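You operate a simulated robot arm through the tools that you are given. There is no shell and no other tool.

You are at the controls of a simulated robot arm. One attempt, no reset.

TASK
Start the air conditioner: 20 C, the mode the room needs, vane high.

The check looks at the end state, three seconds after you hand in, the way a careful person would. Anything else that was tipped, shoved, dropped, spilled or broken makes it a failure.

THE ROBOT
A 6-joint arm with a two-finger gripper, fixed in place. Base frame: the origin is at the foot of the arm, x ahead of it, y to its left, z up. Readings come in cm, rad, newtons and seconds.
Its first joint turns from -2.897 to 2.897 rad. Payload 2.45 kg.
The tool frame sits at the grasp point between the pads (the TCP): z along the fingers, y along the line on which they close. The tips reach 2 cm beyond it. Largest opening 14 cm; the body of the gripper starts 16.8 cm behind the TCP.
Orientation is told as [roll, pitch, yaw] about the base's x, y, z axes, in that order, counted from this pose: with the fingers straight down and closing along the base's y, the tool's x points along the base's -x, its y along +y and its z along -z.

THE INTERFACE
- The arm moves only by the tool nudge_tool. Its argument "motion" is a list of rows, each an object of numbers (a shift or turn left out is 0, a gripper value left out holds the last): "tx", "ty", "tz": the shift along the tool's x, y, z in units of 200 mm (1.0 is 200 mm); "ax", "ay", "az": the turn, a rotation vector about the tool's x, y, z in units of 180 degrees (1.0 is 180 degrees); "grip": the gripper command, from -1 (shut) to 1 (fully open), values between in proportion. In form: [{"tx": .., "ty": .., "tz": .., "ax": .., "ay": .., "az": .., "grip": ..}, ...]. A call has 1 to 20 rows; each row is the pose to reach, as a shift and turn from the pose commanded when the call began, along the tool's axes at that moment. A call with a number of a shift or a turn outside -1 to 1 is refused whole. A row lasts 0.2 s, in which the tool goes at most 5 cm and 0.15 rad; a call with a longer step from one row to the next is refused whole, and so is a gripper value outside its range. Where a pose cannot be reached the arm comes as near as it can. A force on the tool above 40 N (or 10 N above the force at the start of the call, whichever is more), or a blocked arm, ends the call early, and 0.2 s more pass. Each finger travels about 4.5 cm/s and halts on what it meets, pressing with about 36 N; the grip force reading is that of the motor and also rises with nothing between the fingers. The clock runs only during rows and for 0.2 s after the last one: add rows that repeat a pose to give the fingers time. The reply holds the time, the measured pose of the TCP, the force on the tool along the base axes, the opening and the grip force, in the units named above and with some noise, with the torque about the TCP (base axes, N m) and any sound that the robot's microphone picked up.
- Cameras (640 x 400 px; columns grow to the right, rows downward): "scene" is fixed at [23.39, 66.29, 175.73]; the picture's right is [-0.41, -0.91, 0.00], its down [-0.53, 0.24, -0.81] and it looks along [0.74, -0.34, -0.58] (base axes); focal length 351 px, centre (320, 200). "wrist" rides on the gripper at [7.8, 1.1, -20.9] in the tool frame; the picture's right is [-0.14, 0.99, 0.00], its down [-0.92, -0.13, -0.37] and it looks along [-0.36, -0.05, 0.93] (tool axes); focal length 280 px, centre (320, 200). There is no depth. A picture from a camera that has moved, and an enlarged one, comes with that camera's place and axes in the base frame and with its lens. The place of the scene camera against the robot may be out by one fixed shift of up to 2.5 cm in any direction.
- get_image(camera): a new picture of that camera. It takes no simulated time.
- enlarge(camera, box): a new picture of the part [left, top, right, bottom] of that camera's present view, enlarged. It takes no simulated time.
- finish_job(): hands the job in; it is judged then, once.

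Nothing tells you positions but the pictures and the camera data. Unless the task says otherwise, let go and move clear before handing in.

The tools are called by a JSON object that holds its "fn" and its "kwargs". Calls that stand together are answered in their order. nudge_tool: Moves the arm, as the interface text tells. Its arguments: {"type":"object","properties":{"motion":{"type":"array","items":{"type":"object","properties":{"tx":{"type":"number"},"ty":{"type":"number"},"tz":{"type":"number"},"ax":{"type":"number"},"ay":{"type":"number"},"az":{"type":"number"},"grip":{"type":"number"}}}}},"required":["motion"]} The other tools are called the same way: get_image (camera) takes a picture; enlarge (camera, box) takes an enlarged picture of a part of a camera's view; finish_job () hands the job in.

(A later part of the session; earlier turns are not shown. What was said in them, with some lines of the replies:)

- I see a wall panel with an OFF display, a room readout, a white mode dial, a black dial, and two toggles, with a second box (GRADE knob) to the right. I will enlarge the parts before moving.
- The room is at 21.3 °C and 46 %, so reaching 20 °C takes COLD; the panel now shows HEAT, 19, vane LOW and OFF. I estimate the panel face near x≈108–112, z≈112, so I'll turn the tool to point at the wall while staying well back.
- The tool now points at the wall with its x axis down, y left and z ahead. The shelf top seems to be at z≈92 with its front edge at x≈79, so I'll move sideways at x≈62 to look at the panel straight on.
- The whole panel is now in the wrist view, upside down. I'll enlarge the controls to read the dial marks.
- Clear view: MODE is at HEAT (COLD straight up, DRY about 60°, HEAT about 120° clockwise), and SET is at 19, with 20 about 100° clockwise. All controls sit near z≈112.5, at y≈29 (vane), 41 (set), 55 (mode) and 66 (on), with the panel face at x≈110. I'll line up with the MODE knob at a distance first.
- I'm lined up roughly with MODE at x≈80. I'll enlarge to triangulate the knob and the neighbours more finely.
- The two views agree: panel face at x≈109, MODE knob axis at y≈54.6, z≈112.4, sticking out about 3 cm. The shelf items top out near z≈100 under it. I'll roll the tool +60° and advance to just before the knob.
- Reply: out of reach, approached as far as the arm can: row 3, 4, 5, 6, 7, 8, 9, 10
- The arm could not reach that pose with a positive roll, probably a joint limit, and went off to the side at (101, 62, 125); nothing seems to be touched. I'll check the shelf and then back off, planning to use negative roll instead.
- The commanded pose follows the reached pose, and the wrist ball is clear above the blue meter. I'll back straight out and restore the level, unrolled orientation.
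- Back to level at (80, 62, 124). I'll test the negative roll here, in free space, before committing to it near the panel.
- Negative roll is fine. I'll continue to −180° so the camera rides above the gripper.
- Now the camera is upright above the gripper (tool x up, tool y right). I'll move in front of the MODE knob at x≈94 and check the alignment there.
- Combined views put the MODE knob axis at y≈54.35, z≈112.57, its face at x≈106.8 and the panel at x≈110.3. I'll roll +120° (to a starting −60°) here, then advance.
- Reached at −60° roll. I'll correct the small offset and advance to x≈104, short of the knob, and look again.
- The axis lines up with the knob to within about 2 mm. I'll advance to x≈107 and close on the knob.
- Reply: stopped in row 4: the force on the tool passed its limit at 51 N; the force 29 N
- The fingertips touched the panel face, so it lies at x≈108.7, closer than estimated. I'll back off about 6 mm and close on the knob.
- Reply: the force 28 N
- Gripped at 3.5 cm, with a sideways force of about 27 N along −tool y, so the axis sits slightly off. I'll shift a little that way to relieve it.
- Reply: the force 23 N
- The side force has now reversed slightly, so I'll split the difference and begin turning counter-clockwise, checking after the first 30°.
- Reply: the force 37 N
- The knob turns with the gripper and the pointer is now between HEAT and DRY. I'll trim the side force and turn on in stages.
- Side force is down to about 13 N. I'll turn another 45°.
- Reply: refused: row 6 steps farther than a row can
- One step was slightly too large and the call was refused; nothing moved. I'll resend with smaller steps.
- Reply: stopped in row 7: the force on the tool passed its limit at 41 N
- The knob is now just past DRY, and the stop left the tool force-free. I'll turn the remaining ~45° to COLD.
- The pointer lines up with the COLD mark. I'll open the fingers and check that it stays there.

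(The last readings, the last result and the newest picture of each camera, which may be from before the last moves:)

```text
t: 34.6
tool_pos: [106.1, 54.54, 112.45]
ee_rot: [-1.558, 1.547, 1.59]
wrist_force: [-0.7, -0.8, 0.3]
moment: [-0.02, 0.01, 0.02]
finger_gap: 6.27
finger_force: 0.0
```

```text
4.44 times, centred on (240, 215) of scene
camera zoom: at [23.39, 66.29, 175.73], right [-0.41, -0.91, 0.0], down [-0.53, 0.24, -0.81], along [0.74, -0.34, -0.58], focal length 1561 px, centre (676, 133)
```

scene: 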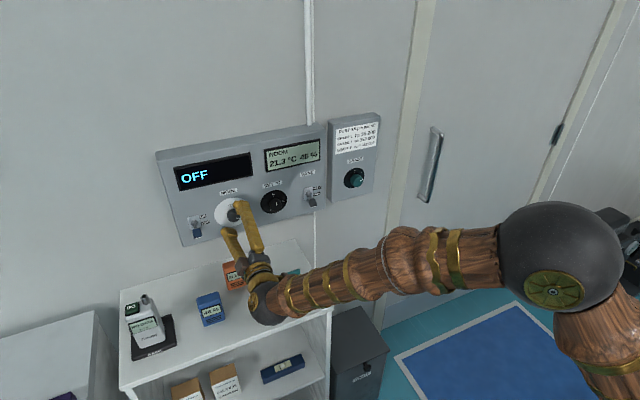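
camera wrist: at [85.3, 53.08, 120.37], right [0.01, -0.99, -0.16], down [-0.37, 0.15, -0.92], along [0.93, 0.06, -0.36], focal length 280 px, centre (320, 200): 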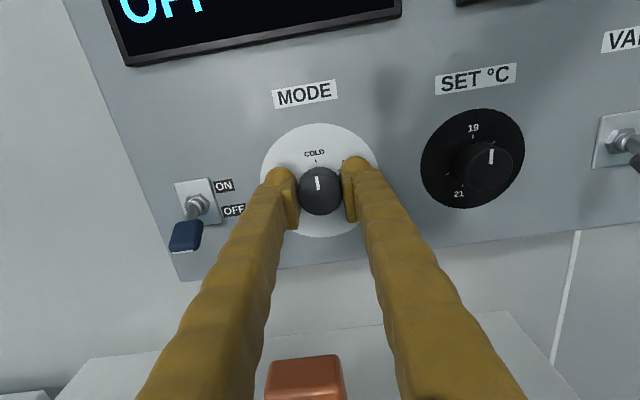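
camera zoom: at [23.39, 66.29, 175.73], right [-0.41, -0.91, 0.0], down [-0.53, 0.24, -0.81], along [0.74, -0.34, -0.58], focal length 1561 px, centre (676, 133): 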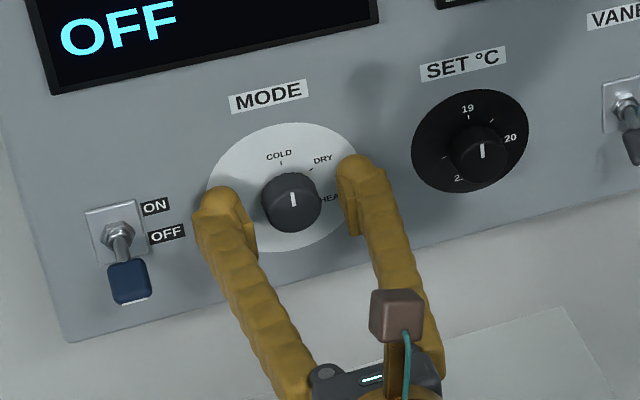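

MODE holds at COLD. Next is the SET knob at y≈41.4: I'll back off, move right, and line up.

{"fn": "nudge_tool", "kwargs": {"motion": [{"tz": -0.2, "grip": -0.1}, {"tz": -0.4, "grip": -0.1}, {"ty": 0.2, "tz": -0.4, "grip": -0.1}, {"ty": 0.4, "tz": -0.4, "grip": -0.1}, {"ty": 0.6, "tz": -0.4, "grip": -0.1}, {"ty": 0.655, "tz": -0.4, "grip": -0.1}, {"ty": 0.655, "tz": -0.4, "grip": -0.1}]}}

{"fn": "get_image", "kwargs": {"camera": "wrist"}}

{"fn": "enlarge", "kwargs": {"camera": "wrist", "box": [240, 90, 400, 250]}}

```text
t: 36.2
tool_pos: [97.98, 41.39, 112.19]
ee_rot: [-1.557, 1.549, 1.589]
wrist_force: [0.4, 0.7, -0.4]
moment: [-0.01, 0.0, 0.0]
finger_gap: 6.27
finger_force: 0.1
```

```text
taken
camera wrist: at [77.28, 40.09, 120.14], right [0.01, -0.99, -0.16], down [-0.37, 0.15, -0.92], along [0.93, 0.06, -0.36], focal length 280 px, centre (320, 200)
```

wrist: 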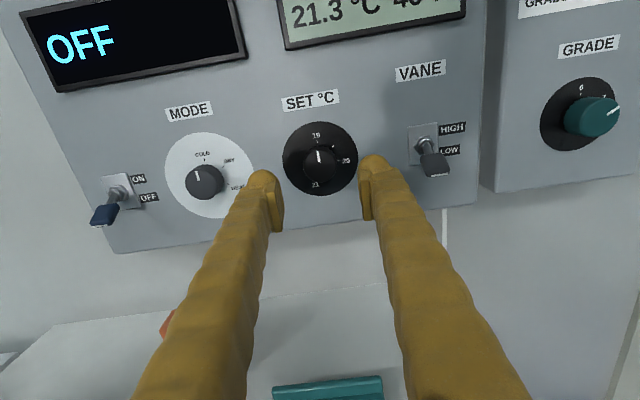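

```text
2.50 times, centred on (320, 170) of wrist
camera zoom: at [77.28, 40.09, 120.14], right [0.01, -0.99, -0.16], down [-0.37, 0.15, -0.92], along [0.93, 0.06, -0.36], focal length 701 px, centre (320, 275)
```

zoom: 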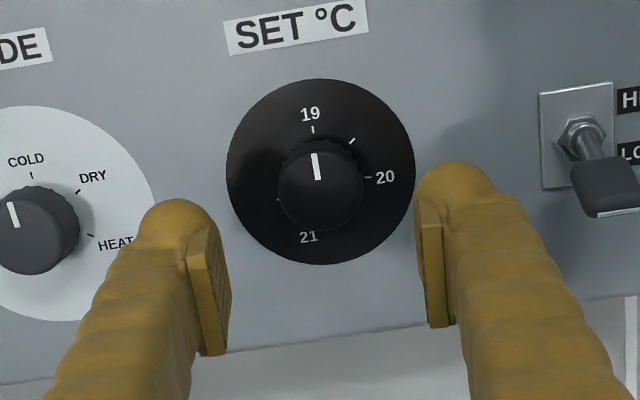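

The SET dial marks work out to 100° per degree (19 at the top, 20 at 100° clockwise). The knob is about 4 mm above my axis, so I'll raise slightly, advance to x≈106 and close.

{"fn": "nudge_tool", "kwargs": {"motion": [{"tx": 0.0175, "tz": 0.12, "grip": -0.1}, {"tx": 0.0175, "tz": 0.24, "grip": -0.1}, {"tx": 0.0175, "tz": 0.34, "grip": -0.1}, {"tx": 0.0175, "tz": 0.4, "grip": -0.1}, {"tx": 0.0175, "tz": 0.4, "grip": -0.1}]}}

{"fn": "nudge_tool", "kwargs": {"motion": [{"grip": -0.4}, {"grip": -0.6}, {"grip": -0.6}, {"grip": -0.6}]}}

{"fn": "get_image", "kwargs": {"camera": "wrist"}}

```text
t: 37.4
tool_pos: [106.1, 41.6, 112.68]
ee_rot: [-1.557, 1.549, 1.59]
wrist_force: [-0.1, -0.5, -0.1]
moment: [-0.02, -0.02, -0.01]
finger_gap: 6.33
finger_force: 0.0
```

```text
t: 38.4
tool_pos: [106.2, 41.48, 112.64]
ee_rot: [-1.563, 1.549, 1.587]
wrist_force: [3.2, 5.1, -0.1]
moment: [0.01, 0.03, 0.04]
finger_gap: 3.47
finger_force: 44.8
```

```text
taken
camera wrist: at [85.31, 40.06, 120.55], right [0.01, -0.99, -0.16], down [-0.37, 0.15, -0.92], along [0.93, 0.06, -0.36], focal length 280 px, centre (320, 200)
```

wrist: 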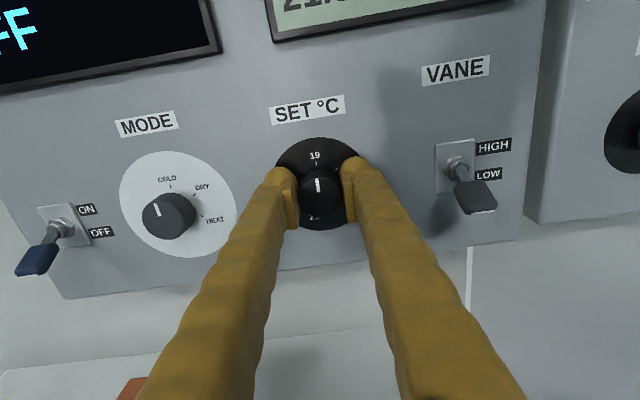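

Well centred on the SET knob with little side force, and MODE still reads COLD. I'll turn clockwise 50° first and check.

{"fn": "nudge_tool", "kwargs": {"motion": [{"az": 0.04, "grip": -0.6}, {"az": 0.08, "grip": -0.6}, {"az": 0.12, "grip": -0.6}, {"az": 0.16, "grip": -0.6}, {"az": 0.2, "grip": -0.6}, {"az": 0.24, "grip": -0.6}, {"az": 0.278, "grip": -0.6}, {"az": 0.278, "grip": -0.6}]}}

{"fn": "get_image", "kwargs": {"camera": "wrist"}}

```text
t: 40.2
tool_pos: [106.11, 41.25, 112.73]
ee_rot: [-1.568, 0.673, 1.577]
wrist_force: [5.8, 7.7, -1.8]
moment: [0.02, 0.05, 0.1]
finger_gap: 3.46
finger_force: 45.3
```

```text
taken
camera wrist: at [85.34, 34.45, 116.75], right [0.0, -0.51, -0.86], down [-0.37, 0.8, -0.47], along [0.93, 0.32, -0.19], focal length 280 px, centre (320, 200)
```

wrist: 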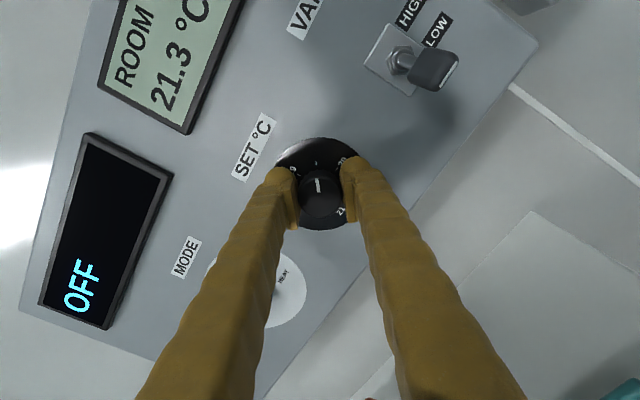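

The pointer sits at the 19.5 mark after 50°. I'll turn the other 50°.

{"fn": "nudge_tool", "kwargs": {"motion": [{"az": 0.04, "grip": -0.6}, {"az": 0.08, "grip": -0.6}, {"az": 0.12, "grip": -0.6}, {"az": 0.16, "grip": -0.6}, {"az": 0.2, "grip": -0.6}, {"az": 0.24, "grip": -0.6}, {"az": 0.278, "grip": -0.6}, {"az": 0.278, "grip": -0.6}]}}

{"fn": "get_image", "kwargs": {"camera": "wrist"}}

{"fn": "enlarge", "kwargs": {"camera": "wrist", "box": [260, 120, 380, 240]}}

```text
t: 42.0
tool_pos: [106.18, 41.29, 112.52]
ee_rot: [-1.569, -0.199, 1.578]
wrist_force: [-24.6, -3.0, -17.0]
moment: [-0.03, 0.24, -0.04]
finger_gap: 3.47
finger_force: 45.0
```

```text
taken
camera wrist: at [85.34, 33.78, 110.05], right [0.0, 0.33, -0.94], down [-0.37, 0.88, 0.31], along [0.93, 0.35, 0.12], focal length 280 px, centre (320, 200)
```

wrist: 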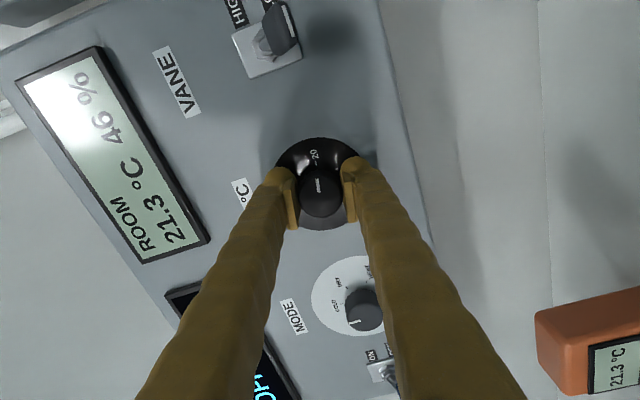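

```text
3.33 times, centred on (320, 180) of wrist
camera zoom: at [85.34, 33.78, 110.05], right [0.0, 0.33, -0.94], down [-0.37, 0.88, 0.31], along [0.93, 0.35, 0.12], focal length 935 px, centre (320, 267)
```

zoom: 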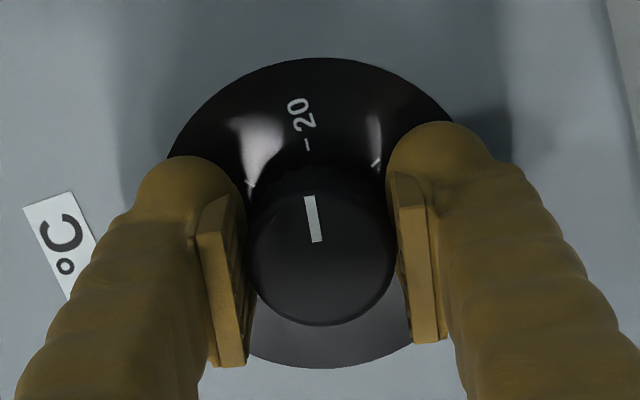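

The pointer meets the 20 mark. I'll ease off the residual force and open the fingers.

{"fn": "nudge_tool", "kwargs": {"motion": [{"ty": 0.006, "tz": -0.01, "grip": -0.6}, {"ty": 0.006, "tz": -0.01, "grip": -0.6}]}}

{"fn": "nudge_tool", "kwargs": {"motion": [{"grip": -0.4}, {"grip": -0.2}, {"grip": -0.1}, {"grip": -0.1}, {"grip": -0.1}]}}

{"fn": "enlarge", "kwargs": {"camera": "wrist", "box": [260, 120, 380, 240]}}

{"fn": "enlarge", "kwargs": {"camera": "scene", "box": [150, 110, 390, 260]}}

```text
t: 42.7
tool_pos: [106.12, 41.42, 112.41]
ee_rot: [-1.569, -0.198, 1.578]
wrist_force: [16.3, 3.1, -4.6]
moment: [0.04, 0.04, 0.07]
finger_gap: 3.47
finger_force: 45.0
stopped in row 2: the force on the tool passed its limit at 42 N (the readings are from after the stop); the commanded pose is now the measured one
```

```text
t: 43.9
tool_pos: [106.04, 41.33, 112.56]
ee_rot: [-1.571, -0.199, 1.576]
wrist_force: [-0.2, 0.9, -0.3]
moment: [-0.01, 0.0, -0.02]
finger_gap: 6.28
finger_force: 0.1
```

```text
3.33 times, centred on (320, 180) of wrist
camera zoom: at [85.3, 33.77, 110.06], right [0.0, 0.33, -0.94], down [-0.37, 0.88, 0.31], along [0.93, 0.35, 0.12], focal length 935 px, centre (320, 267)
```

zoom: 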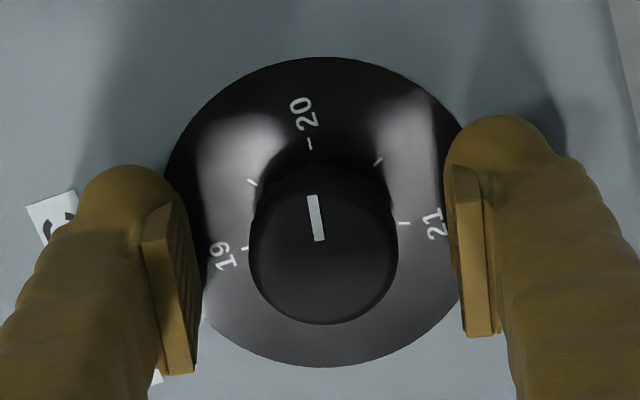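

```text
2.67 times, centred on (270, 185) of scene
camera zoom: at [23.39, 66.29, 175.73], right [-0.41, -0.91, 0.0], down [-0.53, 0.24, -0.81], along [0.74, -0.34, -0.58], focal length 937 px, centre (453, 240)
```

zoom: 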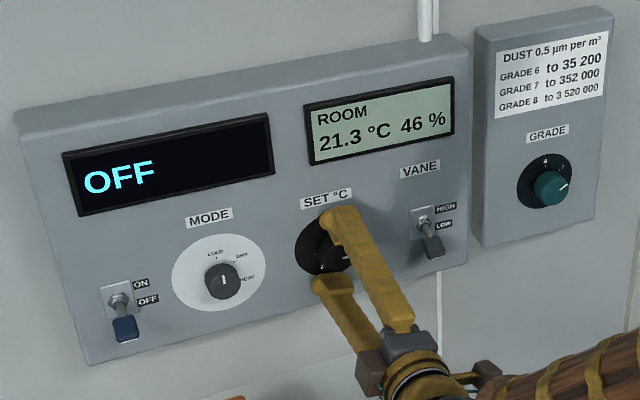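

SET reads 20 and MODE reads COLD. Next is the VANE toggle: I'll back away, roll the camera back on top, and close the fingers.

{"fn": "nudge_tool", "kwargs": {"motion": [{"tz": -0.1, "grip": -0.1}, {"tz": -0.2, "grip": -0.1}, {"tz": -0.3, "grip": -0.1}, {"tz": -0.4, "az": -0.04, "grip": -0.3}, {"tz": -0.45, "az": -0.08, "grip": -0.5}, {"tz": -0.5, "az": -0.12, "grip": -0.7}, {"tz": -0.5, "az": -0.16, "grip": -0.9}, {"tz": -0.5, "az": -0.2, "grip": -1}, {"tz": -0.5, "az": -0.24, "grip": -1}, {"tz": -0.5, "az": -0.28, "grip": -1}, {"tz": -0.5, "az": -0.32, "grip": -1}, {"tz": -0.5, "az": -0.36, "grip": -1}, {"tz": -0.5, "az": -0.4, "grip": -1}, {"tz": -0.5, "az": -0.44, "grip": -1}, {"tz": -0.5, "az": -0.48, "grip": -1}, {"tz": -0.5, "az": -0.52, "grip": -1}, {"tz": -0.5, "az": -0.563, "grip": -1}, {"tz": -0.5, "az": -0.563, "grip": -1}]}}

{"fn": "get_image", "kwargs": {"camera": "wrist"}}

{"fn": "enlarge", "kwargs": {"camera": "wrist", "box": [260, 60, 460, 200]}}

{"fn": "enlarge", "kwargs": {"camera": "scene", "box": [180, 160, 340, 260]}}

```text
t: 47.7
tool_pos: [96.01, 41.13, 112.52]
ee_rot: [-2.575, 1.574, 0.572]
wrist_force: [-0.4, -0.8, 0.0]
moment: [0.02, 0.03, 0.0]
finger_gap: 0.0
finger_force: 29.5
```

```text
taken
camera wrist: at [75.27, 40.05, 120.48], right [0.01, -0.99, -0.14], down [-0.37, 0.13, -0.92], along [0.93, 0.06, -0.36], focal length 280 px, centre (320, 200)
```

wrist: 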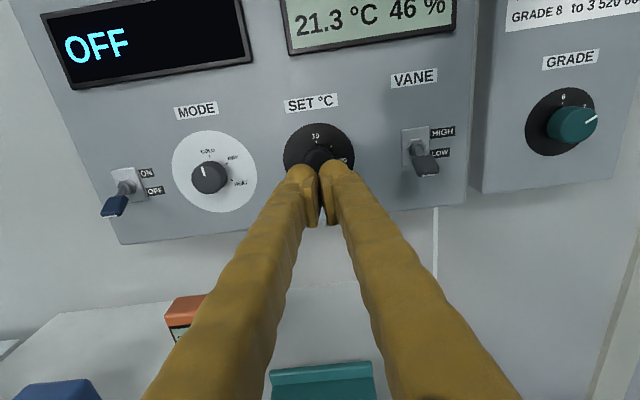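

```text
2.86 times, centred on (360, 130) of wrist
camera zoom: at [75.27, 40.05, 120.48], right [0.01, -0.99, -0.14], down [-0.37, 0.13, -0.92], along [0.93, 0.06, -0.36], focal length 801 px, centre (206, 400)
```

zoom: 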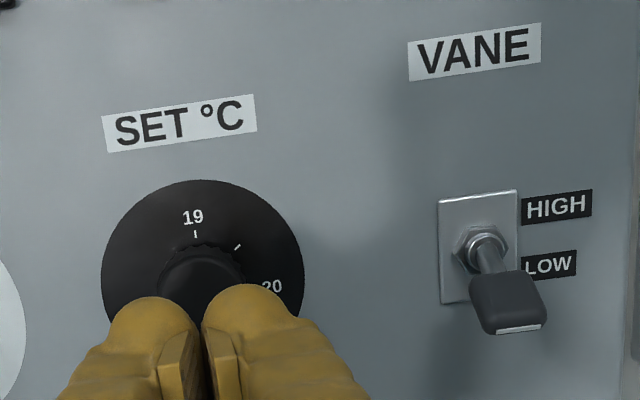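

```text
4.00 times, centred on (260, 210) of scene
camera zoom: at [23.39, 66.29, 175.73], right [-0.41, -0.91, 0.0], down [-0.53, 0.24, -0.81], along [0.74, -0.34, -0.58], focal length 1405 px, centre (560, 160)
```

zoom: 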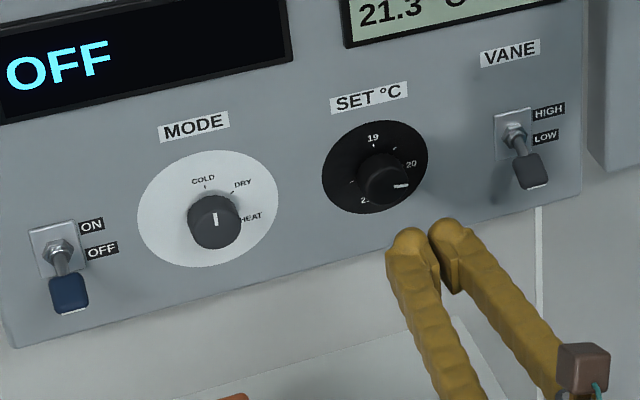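

Both dials read correctly in the scene view. The VANE lever is at y≈29.7, its tip at about (104, 29.7, 110.3); I'll go below it with closed fingers at z≈106.3.

{"fn": "nudge_tool", "kwargs": {"motion": [{"tx": -0.05, "ty": 0.1, "grip": -1}, {"tx": -0.1, "ty": 0.2, "grip": -1}, {"tx": -0.16, "ty": 0.3, "grip": -1}, {"tx": -0.21, "ty": 0.4, "grip": -1}, {"tx": -0.26, "ty": 0.5, "grip": -1}, {"tx": -0.31, "ty": 0.57, "grip": -1}, {"tx": -0.31, "ty": 0.57, "grip": -1}]}}

{"fn": "get_image", "kwargs": {"camera": "wrist"}}

{"fn": "get_image", "kwargs": {"camera": "scene"}}

```text
t: 49.3
tool_pos: [96.19, 29.84, 106.27]
ee_rot: [-1.875, 1.57, 1.275]
wrist_force: [0.4, 0.0, -1.1]
moment: [-0.03, 0.01, -0.03]
finger_gap: 0.0
finger_force: 28.7
```

```text
taken
camera wrist: at [75.34, 28.7, 114.24], right [0.01, -0.99, -0.14], down [-0.37, 0.13, -0.92], along [0.93, 0.06, -0.36], focal length 280 px, centre (320, 200)
```

wrist: 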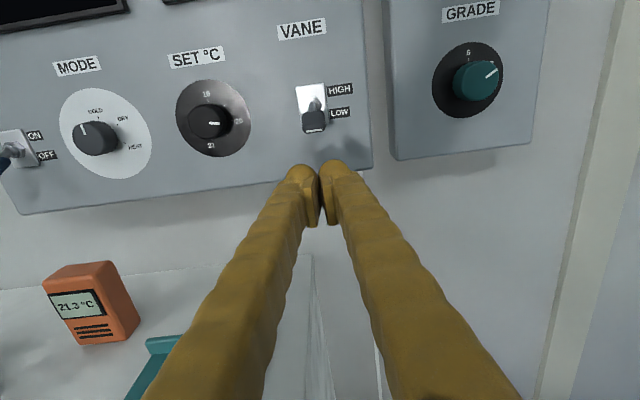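

```text
taken
```

scene: 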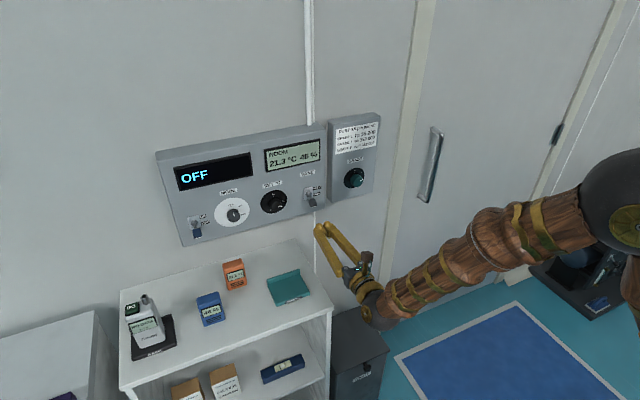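

The lever is centred over the fingers. I'll advance under it to x≈104.8.

{"fn": "nudge_tool", "kwargs": {"motion": [{"tz": 0.12, "grip": -1}, {"tz": 0.24, "grip": -1}, {"tz": 0.34, "grip": -1}, {"tz": 0.43, "grip": -1}, {"tz": 0.43, "grip": -1}]}}

{"fn": "get_image", "kwargs": {"camera": "wrist"}}

{"fn": "enlarge", "kwargs": {"camera": "scene", "box": [270, 160, 390, 260]}}

```text
t: 50.5
tool_pos: [104.77, 30.12, 106.44]
ee_rot: [-1.874, 1.57, 1.274]
wrist_force: [-0.1, 0.1, -0.2]
moment: [0.01, -0.02, -0.01]
finger_gap: 0.01
finger_force: 29.0
```

```text
taken
camera wrist: at [83.91, 28.83, 114.39], right [0.01, -0.99, -0.14], down [-0.37, 0.13, -0.92], along [0.93, 0.06, -0.36], focal length 280 px, centre (320, 200)
```

wrist: 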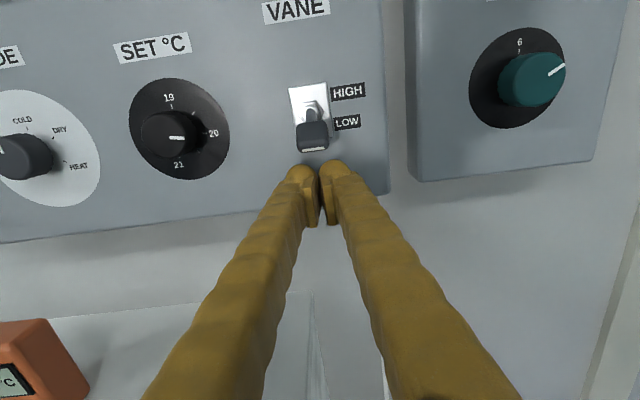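

```text
4.00 times, centred on (330, 210) of scene
camera zoom: at [23.39, 66.29, 175.73], right [-0.41, -0.91, 0.0], down [-0.53, 0.24, -0.81], along [0.74, -0.34, -0.58], focal length 1405 px, centre (280, 160)
```

zoom: 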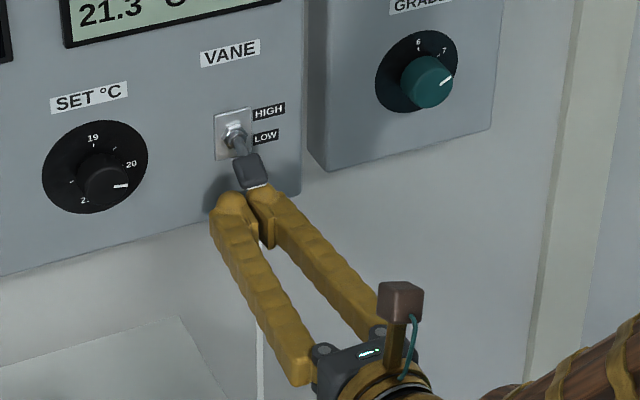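

Fingers are under the lever. I'll raise slowly and watch the force.

{"fn": "nudge_tool", "kwargs": {"motion": [{"tx": 0.05, "grip": -1}, {"tx": 0.1, "grip": -1}, {"tx": 0.13, "grip": -1}, {"tx": 0.16, "grip": -1}, {"tx": 0.19, "grip": -1}, {"tx": 0.22, "grip": -1}, {"tx": 0.22, "grip": -1}]}}

{"fn": "get_image", "kwargs": {"camera": "wrist"}}

{"fn": "enlarge", "kwargs": {"camera": "scene", "box": [270, 160, 390, 260]}}

```text
t: 52.1
tool_pos: [104.71, 30.03, 110.67]
ee_rot: [-1.506, 1.568, 1.641]
wrist_force: [2.3, 0.1, -4.8]
moment: [-0.02, 0.08, 0.01]
finger_gap: 0.59
finger_force: 29.0
heard: click
```

```text
taken
camera wrist: at [83.94, 28.78, 118.6], right [0.01, -0.99, -0.14], down [-0.37, 0.13, -0.92], along [0.93, 0.06, -0.37], focal length 280 px, centre (320, 200)
```

wrist: 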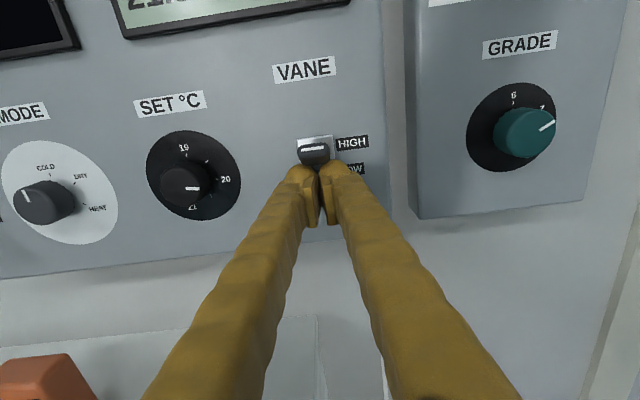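

```text
4.00 times, centred on (330, 210) of scene
camera zoom: at [23.39, 66.29, 175.73], right [-0.41, -0.91, 0.0], down [-0.53, 0.24, -0.81], along [0.74, -0.34, -0.58], focal length 1405 px, centre (280, 160)
```

zoom: 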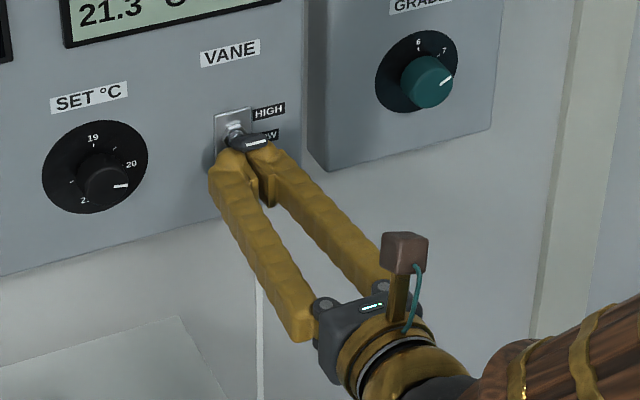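

A click was heard and the lever has passed the middle. I'll push a bit further up to seat it.

{"fn": "nudge_tool", "kwargs": {"motion": [{"tx": 0.03, "grip": -1}, {"tx": 0.06, "grip": -1}, {"tx": 0.08, "grip": -1}, {"tx": 0.08, "grip": -1}]}}

{"fn": "get_image", "kwargs": {"camera": "wrist"}}

{"fn": "enlarge", "kwargs": {"camera": "scene", "box": [270, 160, 390, 260]}}

```text
t: 52.6
tool_pos: [104.65, 30.02, 110.67]
ee_rot: [0.089, 1.56, -3.049]
wrist_force: [-3.6, 0.1, -4.9]
moment: [0.0, 0.0, -0.05]
finger_gap: 0.62
finger_force: 29.0
stopped in row 2: the force on the tool passed its limit at 47 N (the readings are from after the stop); the commanded pose is now the measured one
```

```text
taken
camera wrist: at [83.92, 28.74, 118.84], right [0.0, -0.99, -0.14], down [-0.38, 0.12, -0.92], along [0.93, 0.06, -0.37], focal length 280 px, centre (320, 200)
```

wrist: 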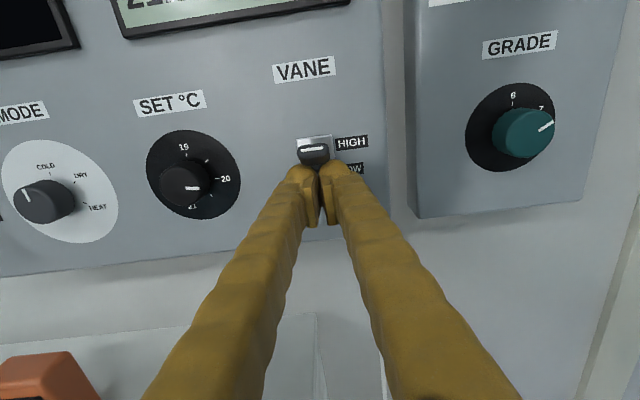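

```text
4.00 times, centred on (330, 210) of scene
camera zoom: at [23.39, 66.29, 175.73], right [-0.41, -0.91, 0.0], down [-0.53, 0.24, -0.81], along [0.74, -0.34, -0.58], focal length 1405 px, centre (280, 160)
```

zoom: 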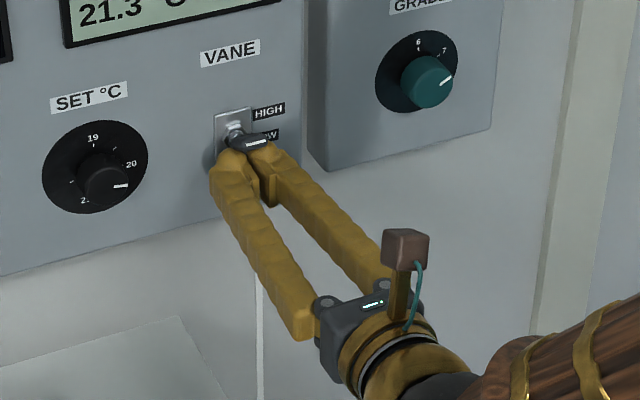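

The force limit was hit, so the lever seems to be at its upper stop. I'll loosen the fingers slightly, then drop away from it and look.

{"fn": "nudge_tool", "kwargs": {"motion": [{"grip": -0.85}, {"grip": -0.8}, {"grip": -0.8, "tx": -0.02}, {"grip": -0.8, "tx": -0.08}, {"grip": -0.8, "tx": -0.16}, {"grip": -0.8, "tx": -0.2}, {"grip": -0.8, "tx": -0.2}]}}

{"fn": "get_image", "kwargs": {"camera": "wrist"}}

{"fn": "enlarge", "kwargs": {"camera": "wrist", "box": [260, 60, 400, 180]}}

{"fn": "enlarge", "kwargs": {"camera": "scene", "box": [270, 160, 390, 260]}}

```text
t: 54.2
tool_pos: [104.72, 29.96, 106.76]
ee_rot: [0.064, 1.562, -3.07]
wrist_force: [-0.3, 0.6, -0.1]
moment: [0.01, -0.02, -0.02]
finger_gap: 1.39
finger_force: 0.1
```

```text
taken
camera wrist: at [83.91, 28.74, 114.89], right [0.0, -0.99, -0.14], down [-0.38, 0.13, -0.92], along [0.93, 0.06, -0.37], focal length 280 px, centre (320, 200)
```

wrist: 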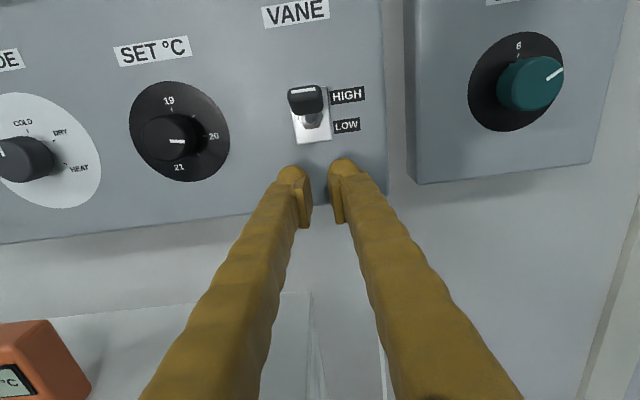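

```text
3.33 times, centred on (330, 120) of wrist
camera zoom: at [83.91, 28.74, 114.89], right [0.0, -0.99, -0.14], down [-0.38, 0.13, -0.92], along [0.93, 0.06, -0.37], focal length 935 px, centre (287, 467)
```

zoom: 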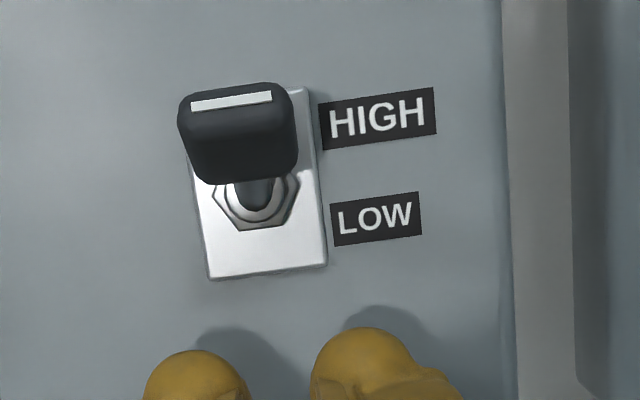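

```text
4.00 times, centred on (330, 210) of scene
camera zoom: at [23.39, 66.29, 175.73], right [-0.41, -0.91, 0.0], down [-0.53, 0.24, -0.81], along [0.74, -0.34, -0.58], focal length 1405 px, centre (280, 160)
```

zoom: 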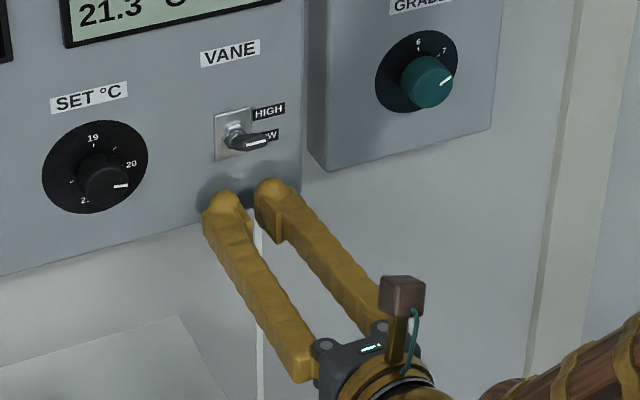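

VANE is up at HIGH. Now the ON switch at y≈65.7: I'll retreat, rise a little and traverse left at x≈96, well above the shelf items.

{"fn": "nudge_tool", "kwargs": {"motion": [{"tz": -0.15, "grip": -0.8}, {"tz": -0.3, "grip": -0.9}, {"tz": -0.44, "tx": 0.05, "grip": -1}, {"tz": -0.44, "tx": 0.15, "ty": -0.15, "grip": -1}, {"tz": -0.44, "tx": 0.2, "ty": -0.35, "grip": -1}, {"tz": -0.44, "tx": 0.2, "ty": -0.55, "grip": -1}, {"tz": -0.44, "tx": 0.2, "ty": -0.75, "grip": -1}, {"tz": -0.44, "tx": 0.2, "ty": -0.95, "grip": -1}, {"tz": -0.44, "tx": 0.2, "ty": -0.95, "grip": -1}]}}

{"fn": "get_image", "kwargs": {"camera": "wrist"}}

{"fn": "get_image", "kwargs": {"camera": "scene"}}

```text
t: 56.2
tool_pos: [95.74, 49.06, 110.99]
ee_rot: [0.038, 1.562, -3.097]
wrist_force: [0.3, -0.7, 0.1]
moment: [0.0, 0.02, -0.01]
finger_gap: 0.0
finger_force: 29.1
```

```text
taken
camera wrist: at [74.96, 47.9, 118.94], right [0.0, -0.99, -0.14], down [-0.38, 0.13, -0.92], along [0.93, 0.06, -0.37], focal length 280 px, centre (320, 200)
```

wrist: 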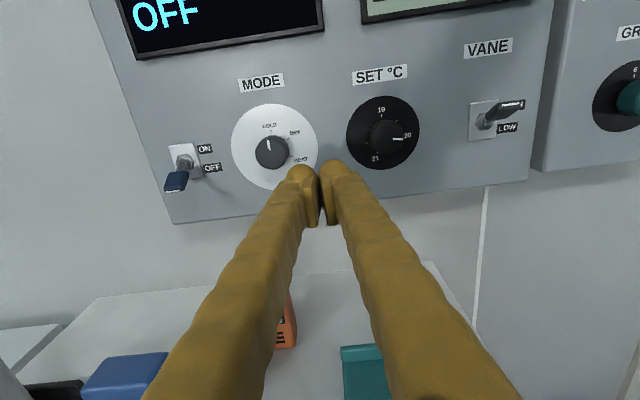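

```text
taken
```

scene: 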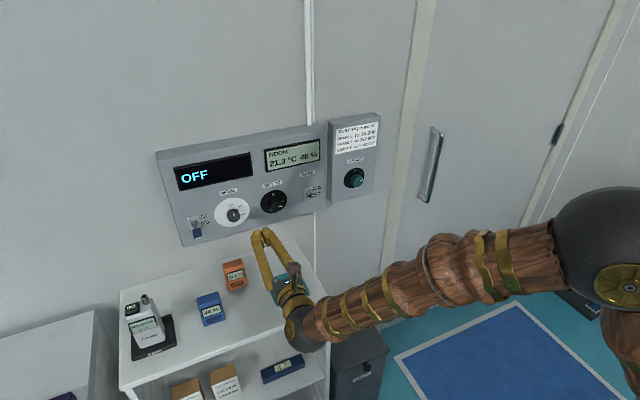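

All three settings look right (COLD, 20, HIGH). I'll go to the ON switch with a 15° yaw, still at safe height, and look.

{"fn": "nudge_tool", "kwargs": {"motion": [{"ty": -0.15, "ax": 0.02, "grip": -1}, {"ty": -0.3, "ax": 0.04, "grip": -1}, {"ty": -0.45, "ax": 0.06, "grip": -1}, {"ty": -0.6, "ax": 0.0833, "grip": -1}, {"ty": -0.71, "ax": 0.0833, "grip": -1}, {"ty": -0.71, "tx": -0.1, "ax": 0.0833, "grip": -1}, {"ty": -0.71, "tx": -0.2, "ax": 0.0833, "grip": -1}, {"ty": -0.71, "tx": -0.2, "ax": 0.0833, "grip": -1}]}}

{"fn": "get_image", "kwargs": {"camera": "wrist"}}

{"fn": "get_image", "kwargs": {"camera": "scene"}}

```text
t: 58.0
tool_pos: [95.52, 63.27, 106.76]
ee_rot: [-0.182, 1.563, -3.054]
wrist_force: [-0.2, 0.2, 0.4]
moment: [0.03, -0.03, 0.01]
finger_gap: 0.0
finger_force: 29.7
```

```text
taken
camera wrist: at [75.84, 56.57, 114.9], right [0.26, -0.96, -0.14], down [-0.4, 0.03, -0.92], along [0.88, 0.29, -0.37], focal length 280 px, centre (320, 200)
```

wrist: 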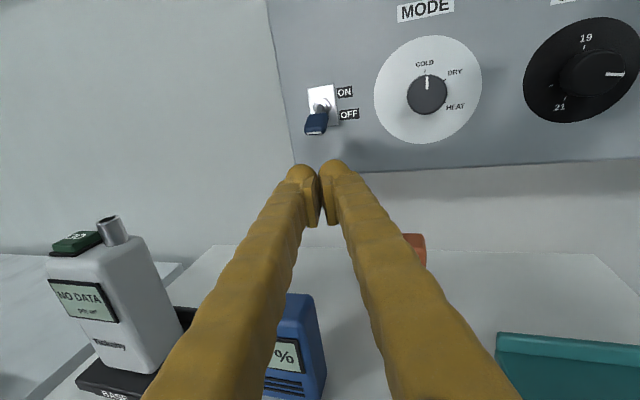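

```text
taken
```

scene: 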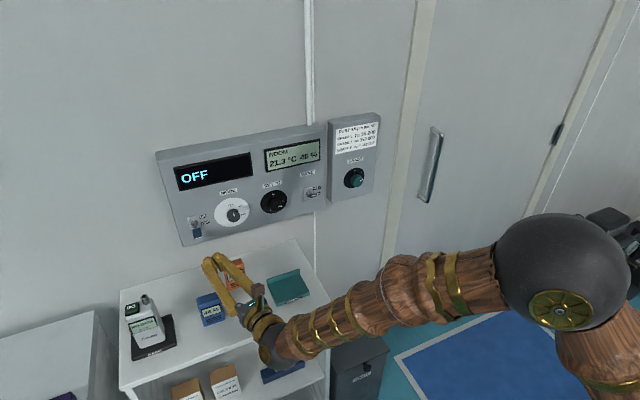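

The ON lever's tip is at about (104, 65.5, 110.5), in line with the approach. I'll advance under it.

{"fn": "nudge_tool", "kwargs": {"motion": [{"tx": -0.01, "tz": 0.12, "grip": -1}, {"tx": -0.015, "tz": 0.24, "grip": -1}, {"tx": -0.015, "tz": 0.36, "grip": -1}, {"tx": -0.015, "tz": 0.46, "grip": -1}, {"tx": -0.015, "tz": 0.46, "grip": -1}]}}

{"fn": "get_image", "kwargs": {"camera": "wrist"}}

{"fn": "enlarge", "kwargs": {"camera": "scene", "box": [110, 170, 310, 350]}}

```text
t: 59.2
tool_pos: [104.5, 65.57, 106.33]
ee_rot: [-0.18, 1.562, -3.054]
wrist_force: [0.0, 0.4, 0.1]
moment: [0.0, -0.01, 0.02]
finger_gap: 0.01
finger_force: 29.5
```

```text
taken
camera wrist: at [84.75, 59.09, 114.47], right [0.26, -0.96, -0.14], down [-0.4, 0.03, -0.92], along [0.88, 0.29, -0.37], focal length 280 px, centre (320, 200)
```

wrist: 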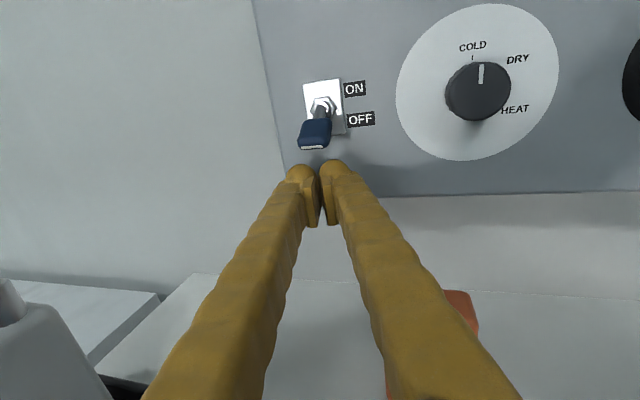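

```text
2.22 times, centred on (210, 260) of scene
camera zoom: at [23.39, 66.29, 175.73], right [-0.41, -0.91, 0.0], down [-0.53, 0.24, -0.81], along [0.74, -0.34, -0.58], focal length 780 px, centre (564, 67)
```

zoom: 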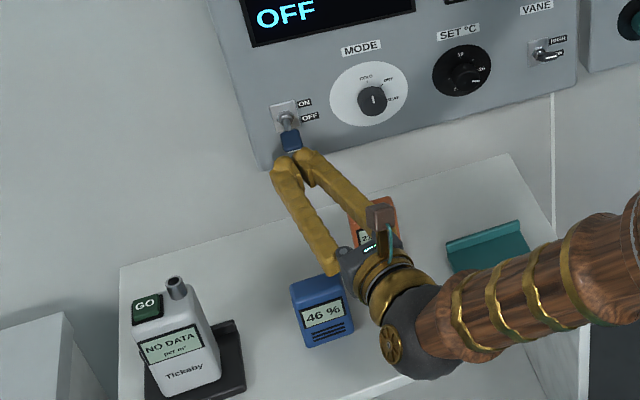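

The fingers sit just under the ON lever with the shelf items clear. I'll raise as before.

{"fn": "nudge_tool", "kwargs": {"motion": [{"tx": 0.05, "grip": -1}, {"tx": 0.1, "grip": -1}, {"tx": 0.13, "grip": -1}, {"tx": 0.16, "grip": -1}, {"tx": 0.19, "grip": -1}, {"tx": 0.22, "grip": -1}, {"tx": 0.22, "grip": -1}]}}

{"fn": "get_image", "kwargs": {"camera": "wrist"}}

{"fn": "enlarge", "kwargs": {"camera": "scene", "box": [150, 110, 390, 260]}}

```text
t: 60.8
tool_pos: [104.57, 65.6, 110.72]
ee_rot: [-0.152, 1.559, -3.026]
wrist_force: [-2.5, -3.3, -8.6]
moment: [0.12, 0.03, -0.04]
finger_gap: 0.02
finger_force: 29.6
heard: click
```

```text
taken
camera wrist: at [84.85, 59.03, 118.85], right [0.26, -0.96, -0.14], down [-0.4, 0.02, -0.92], along [0.88, 0.29, -0.37], focal length 280 px, centre (320, 200)
```

wrist: 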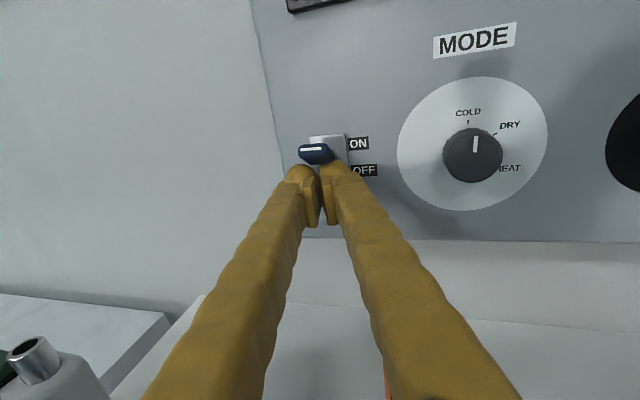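

```text
2.67 times, centred on (270, 185) of scene
camera zoom: at [23.39, 66.29, 175.73], right [-0.41, -0.91, 0.0], down [-0.53, 0.24, -0.81], along [0.74, -0.34, -0.58], focal length 937 px, centre (453, 240)
```

zoom: 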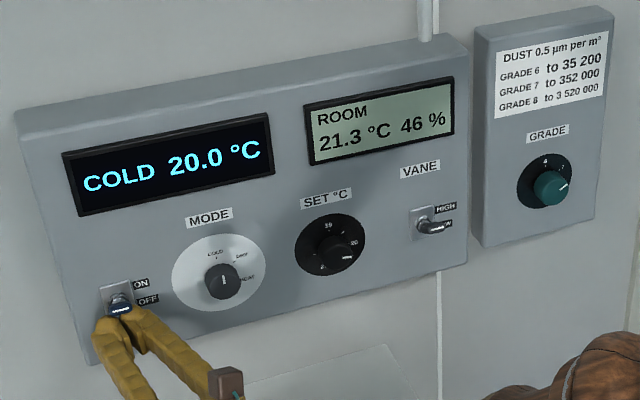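

A click, and the display now reads COLD 20.0 °C. I'll drop away from the lever and back out.

{"fn": "nudge_tool", "kwargs": {"motion": [{"tx": -0.03}, {"tx": -0.1}, {"tx": -0.18}, {"tx": -0.2}, {"tx": -0.2}]}}

{"fn": "get_image", "kwargs": {"camera": "wrist"}}

{"fn": "enlarge", "kwargs": {"camera": "scene", "box": [150, 110, 390, 260]}}

```text
t: 62.0
tool_pos: [104.49, 65.4, 106.86]
ee_rot: [-0.186, 1.563, -3.059]
wrist_force: [0.0, -0.1, -0.2]
moment: [0.02, -0.02, -0.01]
finger_gap: 0.0
finger_force: 29.2
```

```text
taken
camera wrist: at [84.85, 58.91, 114.99], right [0.26, -0.96, -0.14], down [-0.4, 0.03, -0.92], along [0.88, 0.29, -0.37], focal length 280 px, centre (320, 200)
```

wrist: 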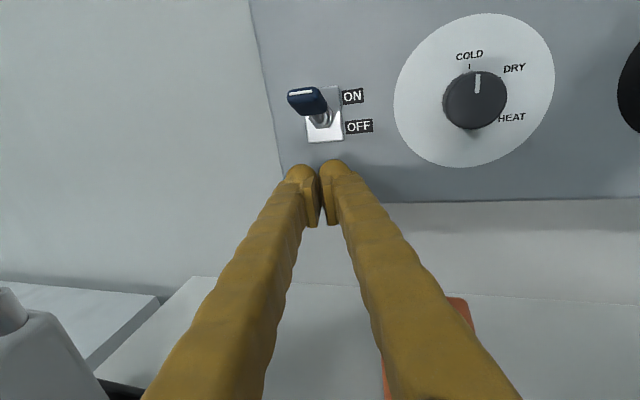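

```text
2.67 times, centred on (270, 185) of scene
camera zoom: at [23.39, 66.29, 175.73], right [-0.41, -0.91, 0.0], down [-0.53, 0.24, -0.81], along [0.74, -0.34, -0.58], focal length 937 px, centre (453, 240)
```

zoom: 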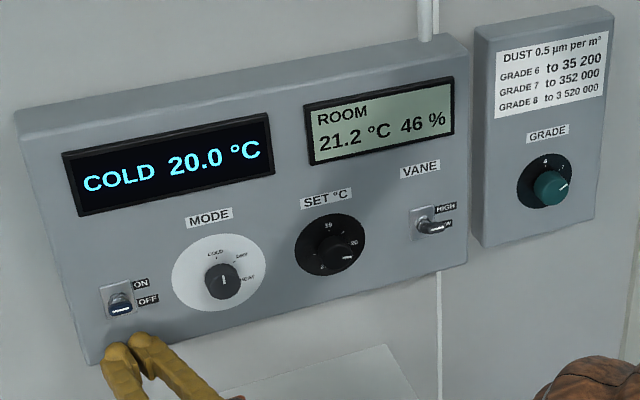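

The unit is running: COLD 20.0 °C, the ON lever is up, and the room has already fallen to 21.2. I'll back the arm well clear and take a final look.

{"fn": "nudge_tool", "kwargs": {"motion": [{"tz": -0.15}, {"tz": -0.3}, {"tz": -0.45}, {"tz": -0.6, "tx": 0.1}, {"tz": -0.75, "tx": 0.2}, {"tz": -0.9, "tx": 0.3}, {"tz": -0.9, "tx": 0.4, "ty": 0.1}, {"tz": -0.9, "tx": 0.5, "ty": 0.2}, {"tz": -0.9, "tx": 0.5, "ty": 0.4}, {"tz": -0.9, "tx": 0.5, "ty": 0.4}]}}

{"fn": "get_image", "kwargs": {"camera": "wrist"}}

{"fn": "get_image", "kwargs": {"camera": "scene"}}

{"fn": "enlarge", "kwargs": {"camera": "scene", "box": [150, 110, 390, 260]}}

{"fn": "enlarge", "kwargs": {"camera": "scene", "box": [100, 240, 340, 400]}}

```text
t: 64.2
tool_pos: [89.42, 53.04, 117.19]
ee_rot: [-0.166, 1.563, -3.041]
wrist_force: [0.3, 0.8, -0.5]
moment: [0.0, 0.01, -0.02]
finger_gap: 0.03
finger_force: 29.5
```

```text
taken
camera wrist: at [69.65, 46.53, 125.25], right [0.26, -0.96, -0.14], down [-0.4, 0.02, -0.92], along [0.88, 0.29, -0.37], focal length 280 px, centre (320, 200)
```

wrist: 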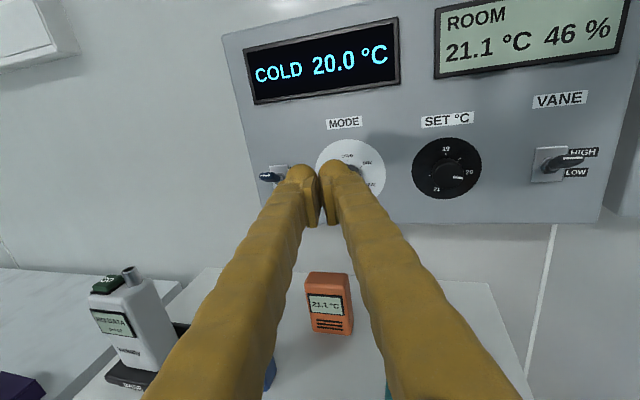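

```text
taken
```

scene: 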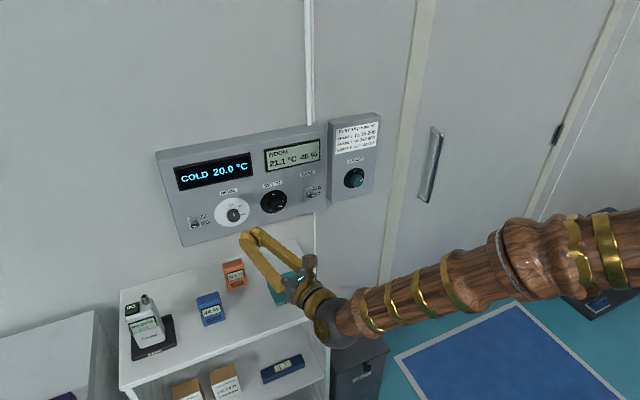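

```text
2.67 times, centred on (270, 185) of scene
camera zoom: at [23.39, 66.29, 175.73], right [-0.41, -0.91, 0.0], down [-0.53, 0.24, -0.81], along [0.74, -0.34, -0.58], focal length 937 px, centre (453, 240)
```

zoom: 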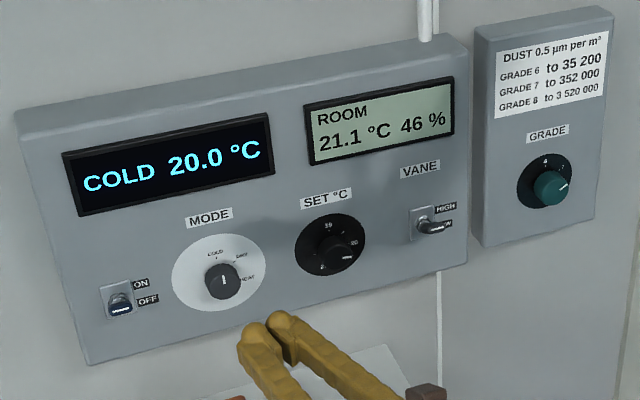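

```text
2.50 times, centred on (220, 320) of scene
camera zoom: at [23.39, 66.29, 175.73], right [-0.41, -0.91, 0.0], down [-0.53, 0.24, -0.81], along [0.74, -0.34, -0.58], focal length 878 px, centre (570, -100)
```

zoom: 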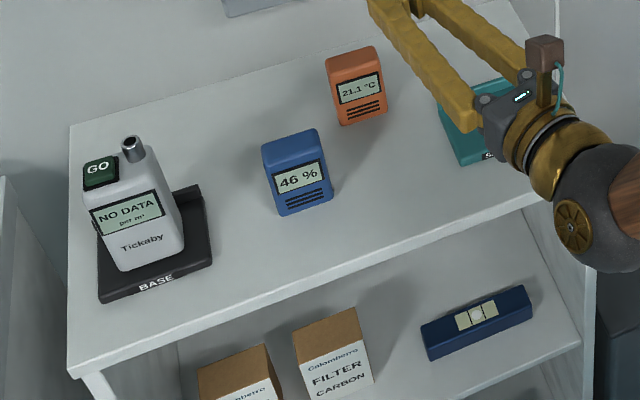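

The panel shows COLD 20.0 °C with the room cooling to 21.1, VANE at HIGH and the power lever at ON. The shelf items and the GRADE knob look unmoved and the arm is clear, so I'm handing in.

{"fn": "finish_job", "kwargs": {}}

```text
The job is handed in.
```

The air conditioner is running: the display reads COLD 20.0 °C, the vane switch is at HIGH and the power switch is at ON. I chose COLD because the room read 21.3 °C, above the 20 °C setting. By my last look it had already dropped to 21.1 °C.

- **Arm off course:** early on, a pose was out of reach and the arm drifted to one side above the shelf. I saw no contact and backed it out.
- **Panel contact:** the fingertips pressed briefly on the panel face while I lined up on the MODE knob, with a peak of about 51 N. It left no visible mark.

In the final pictures the shelf items and the GRADE knob looked unmoved, and the arm was clear before I handed in.
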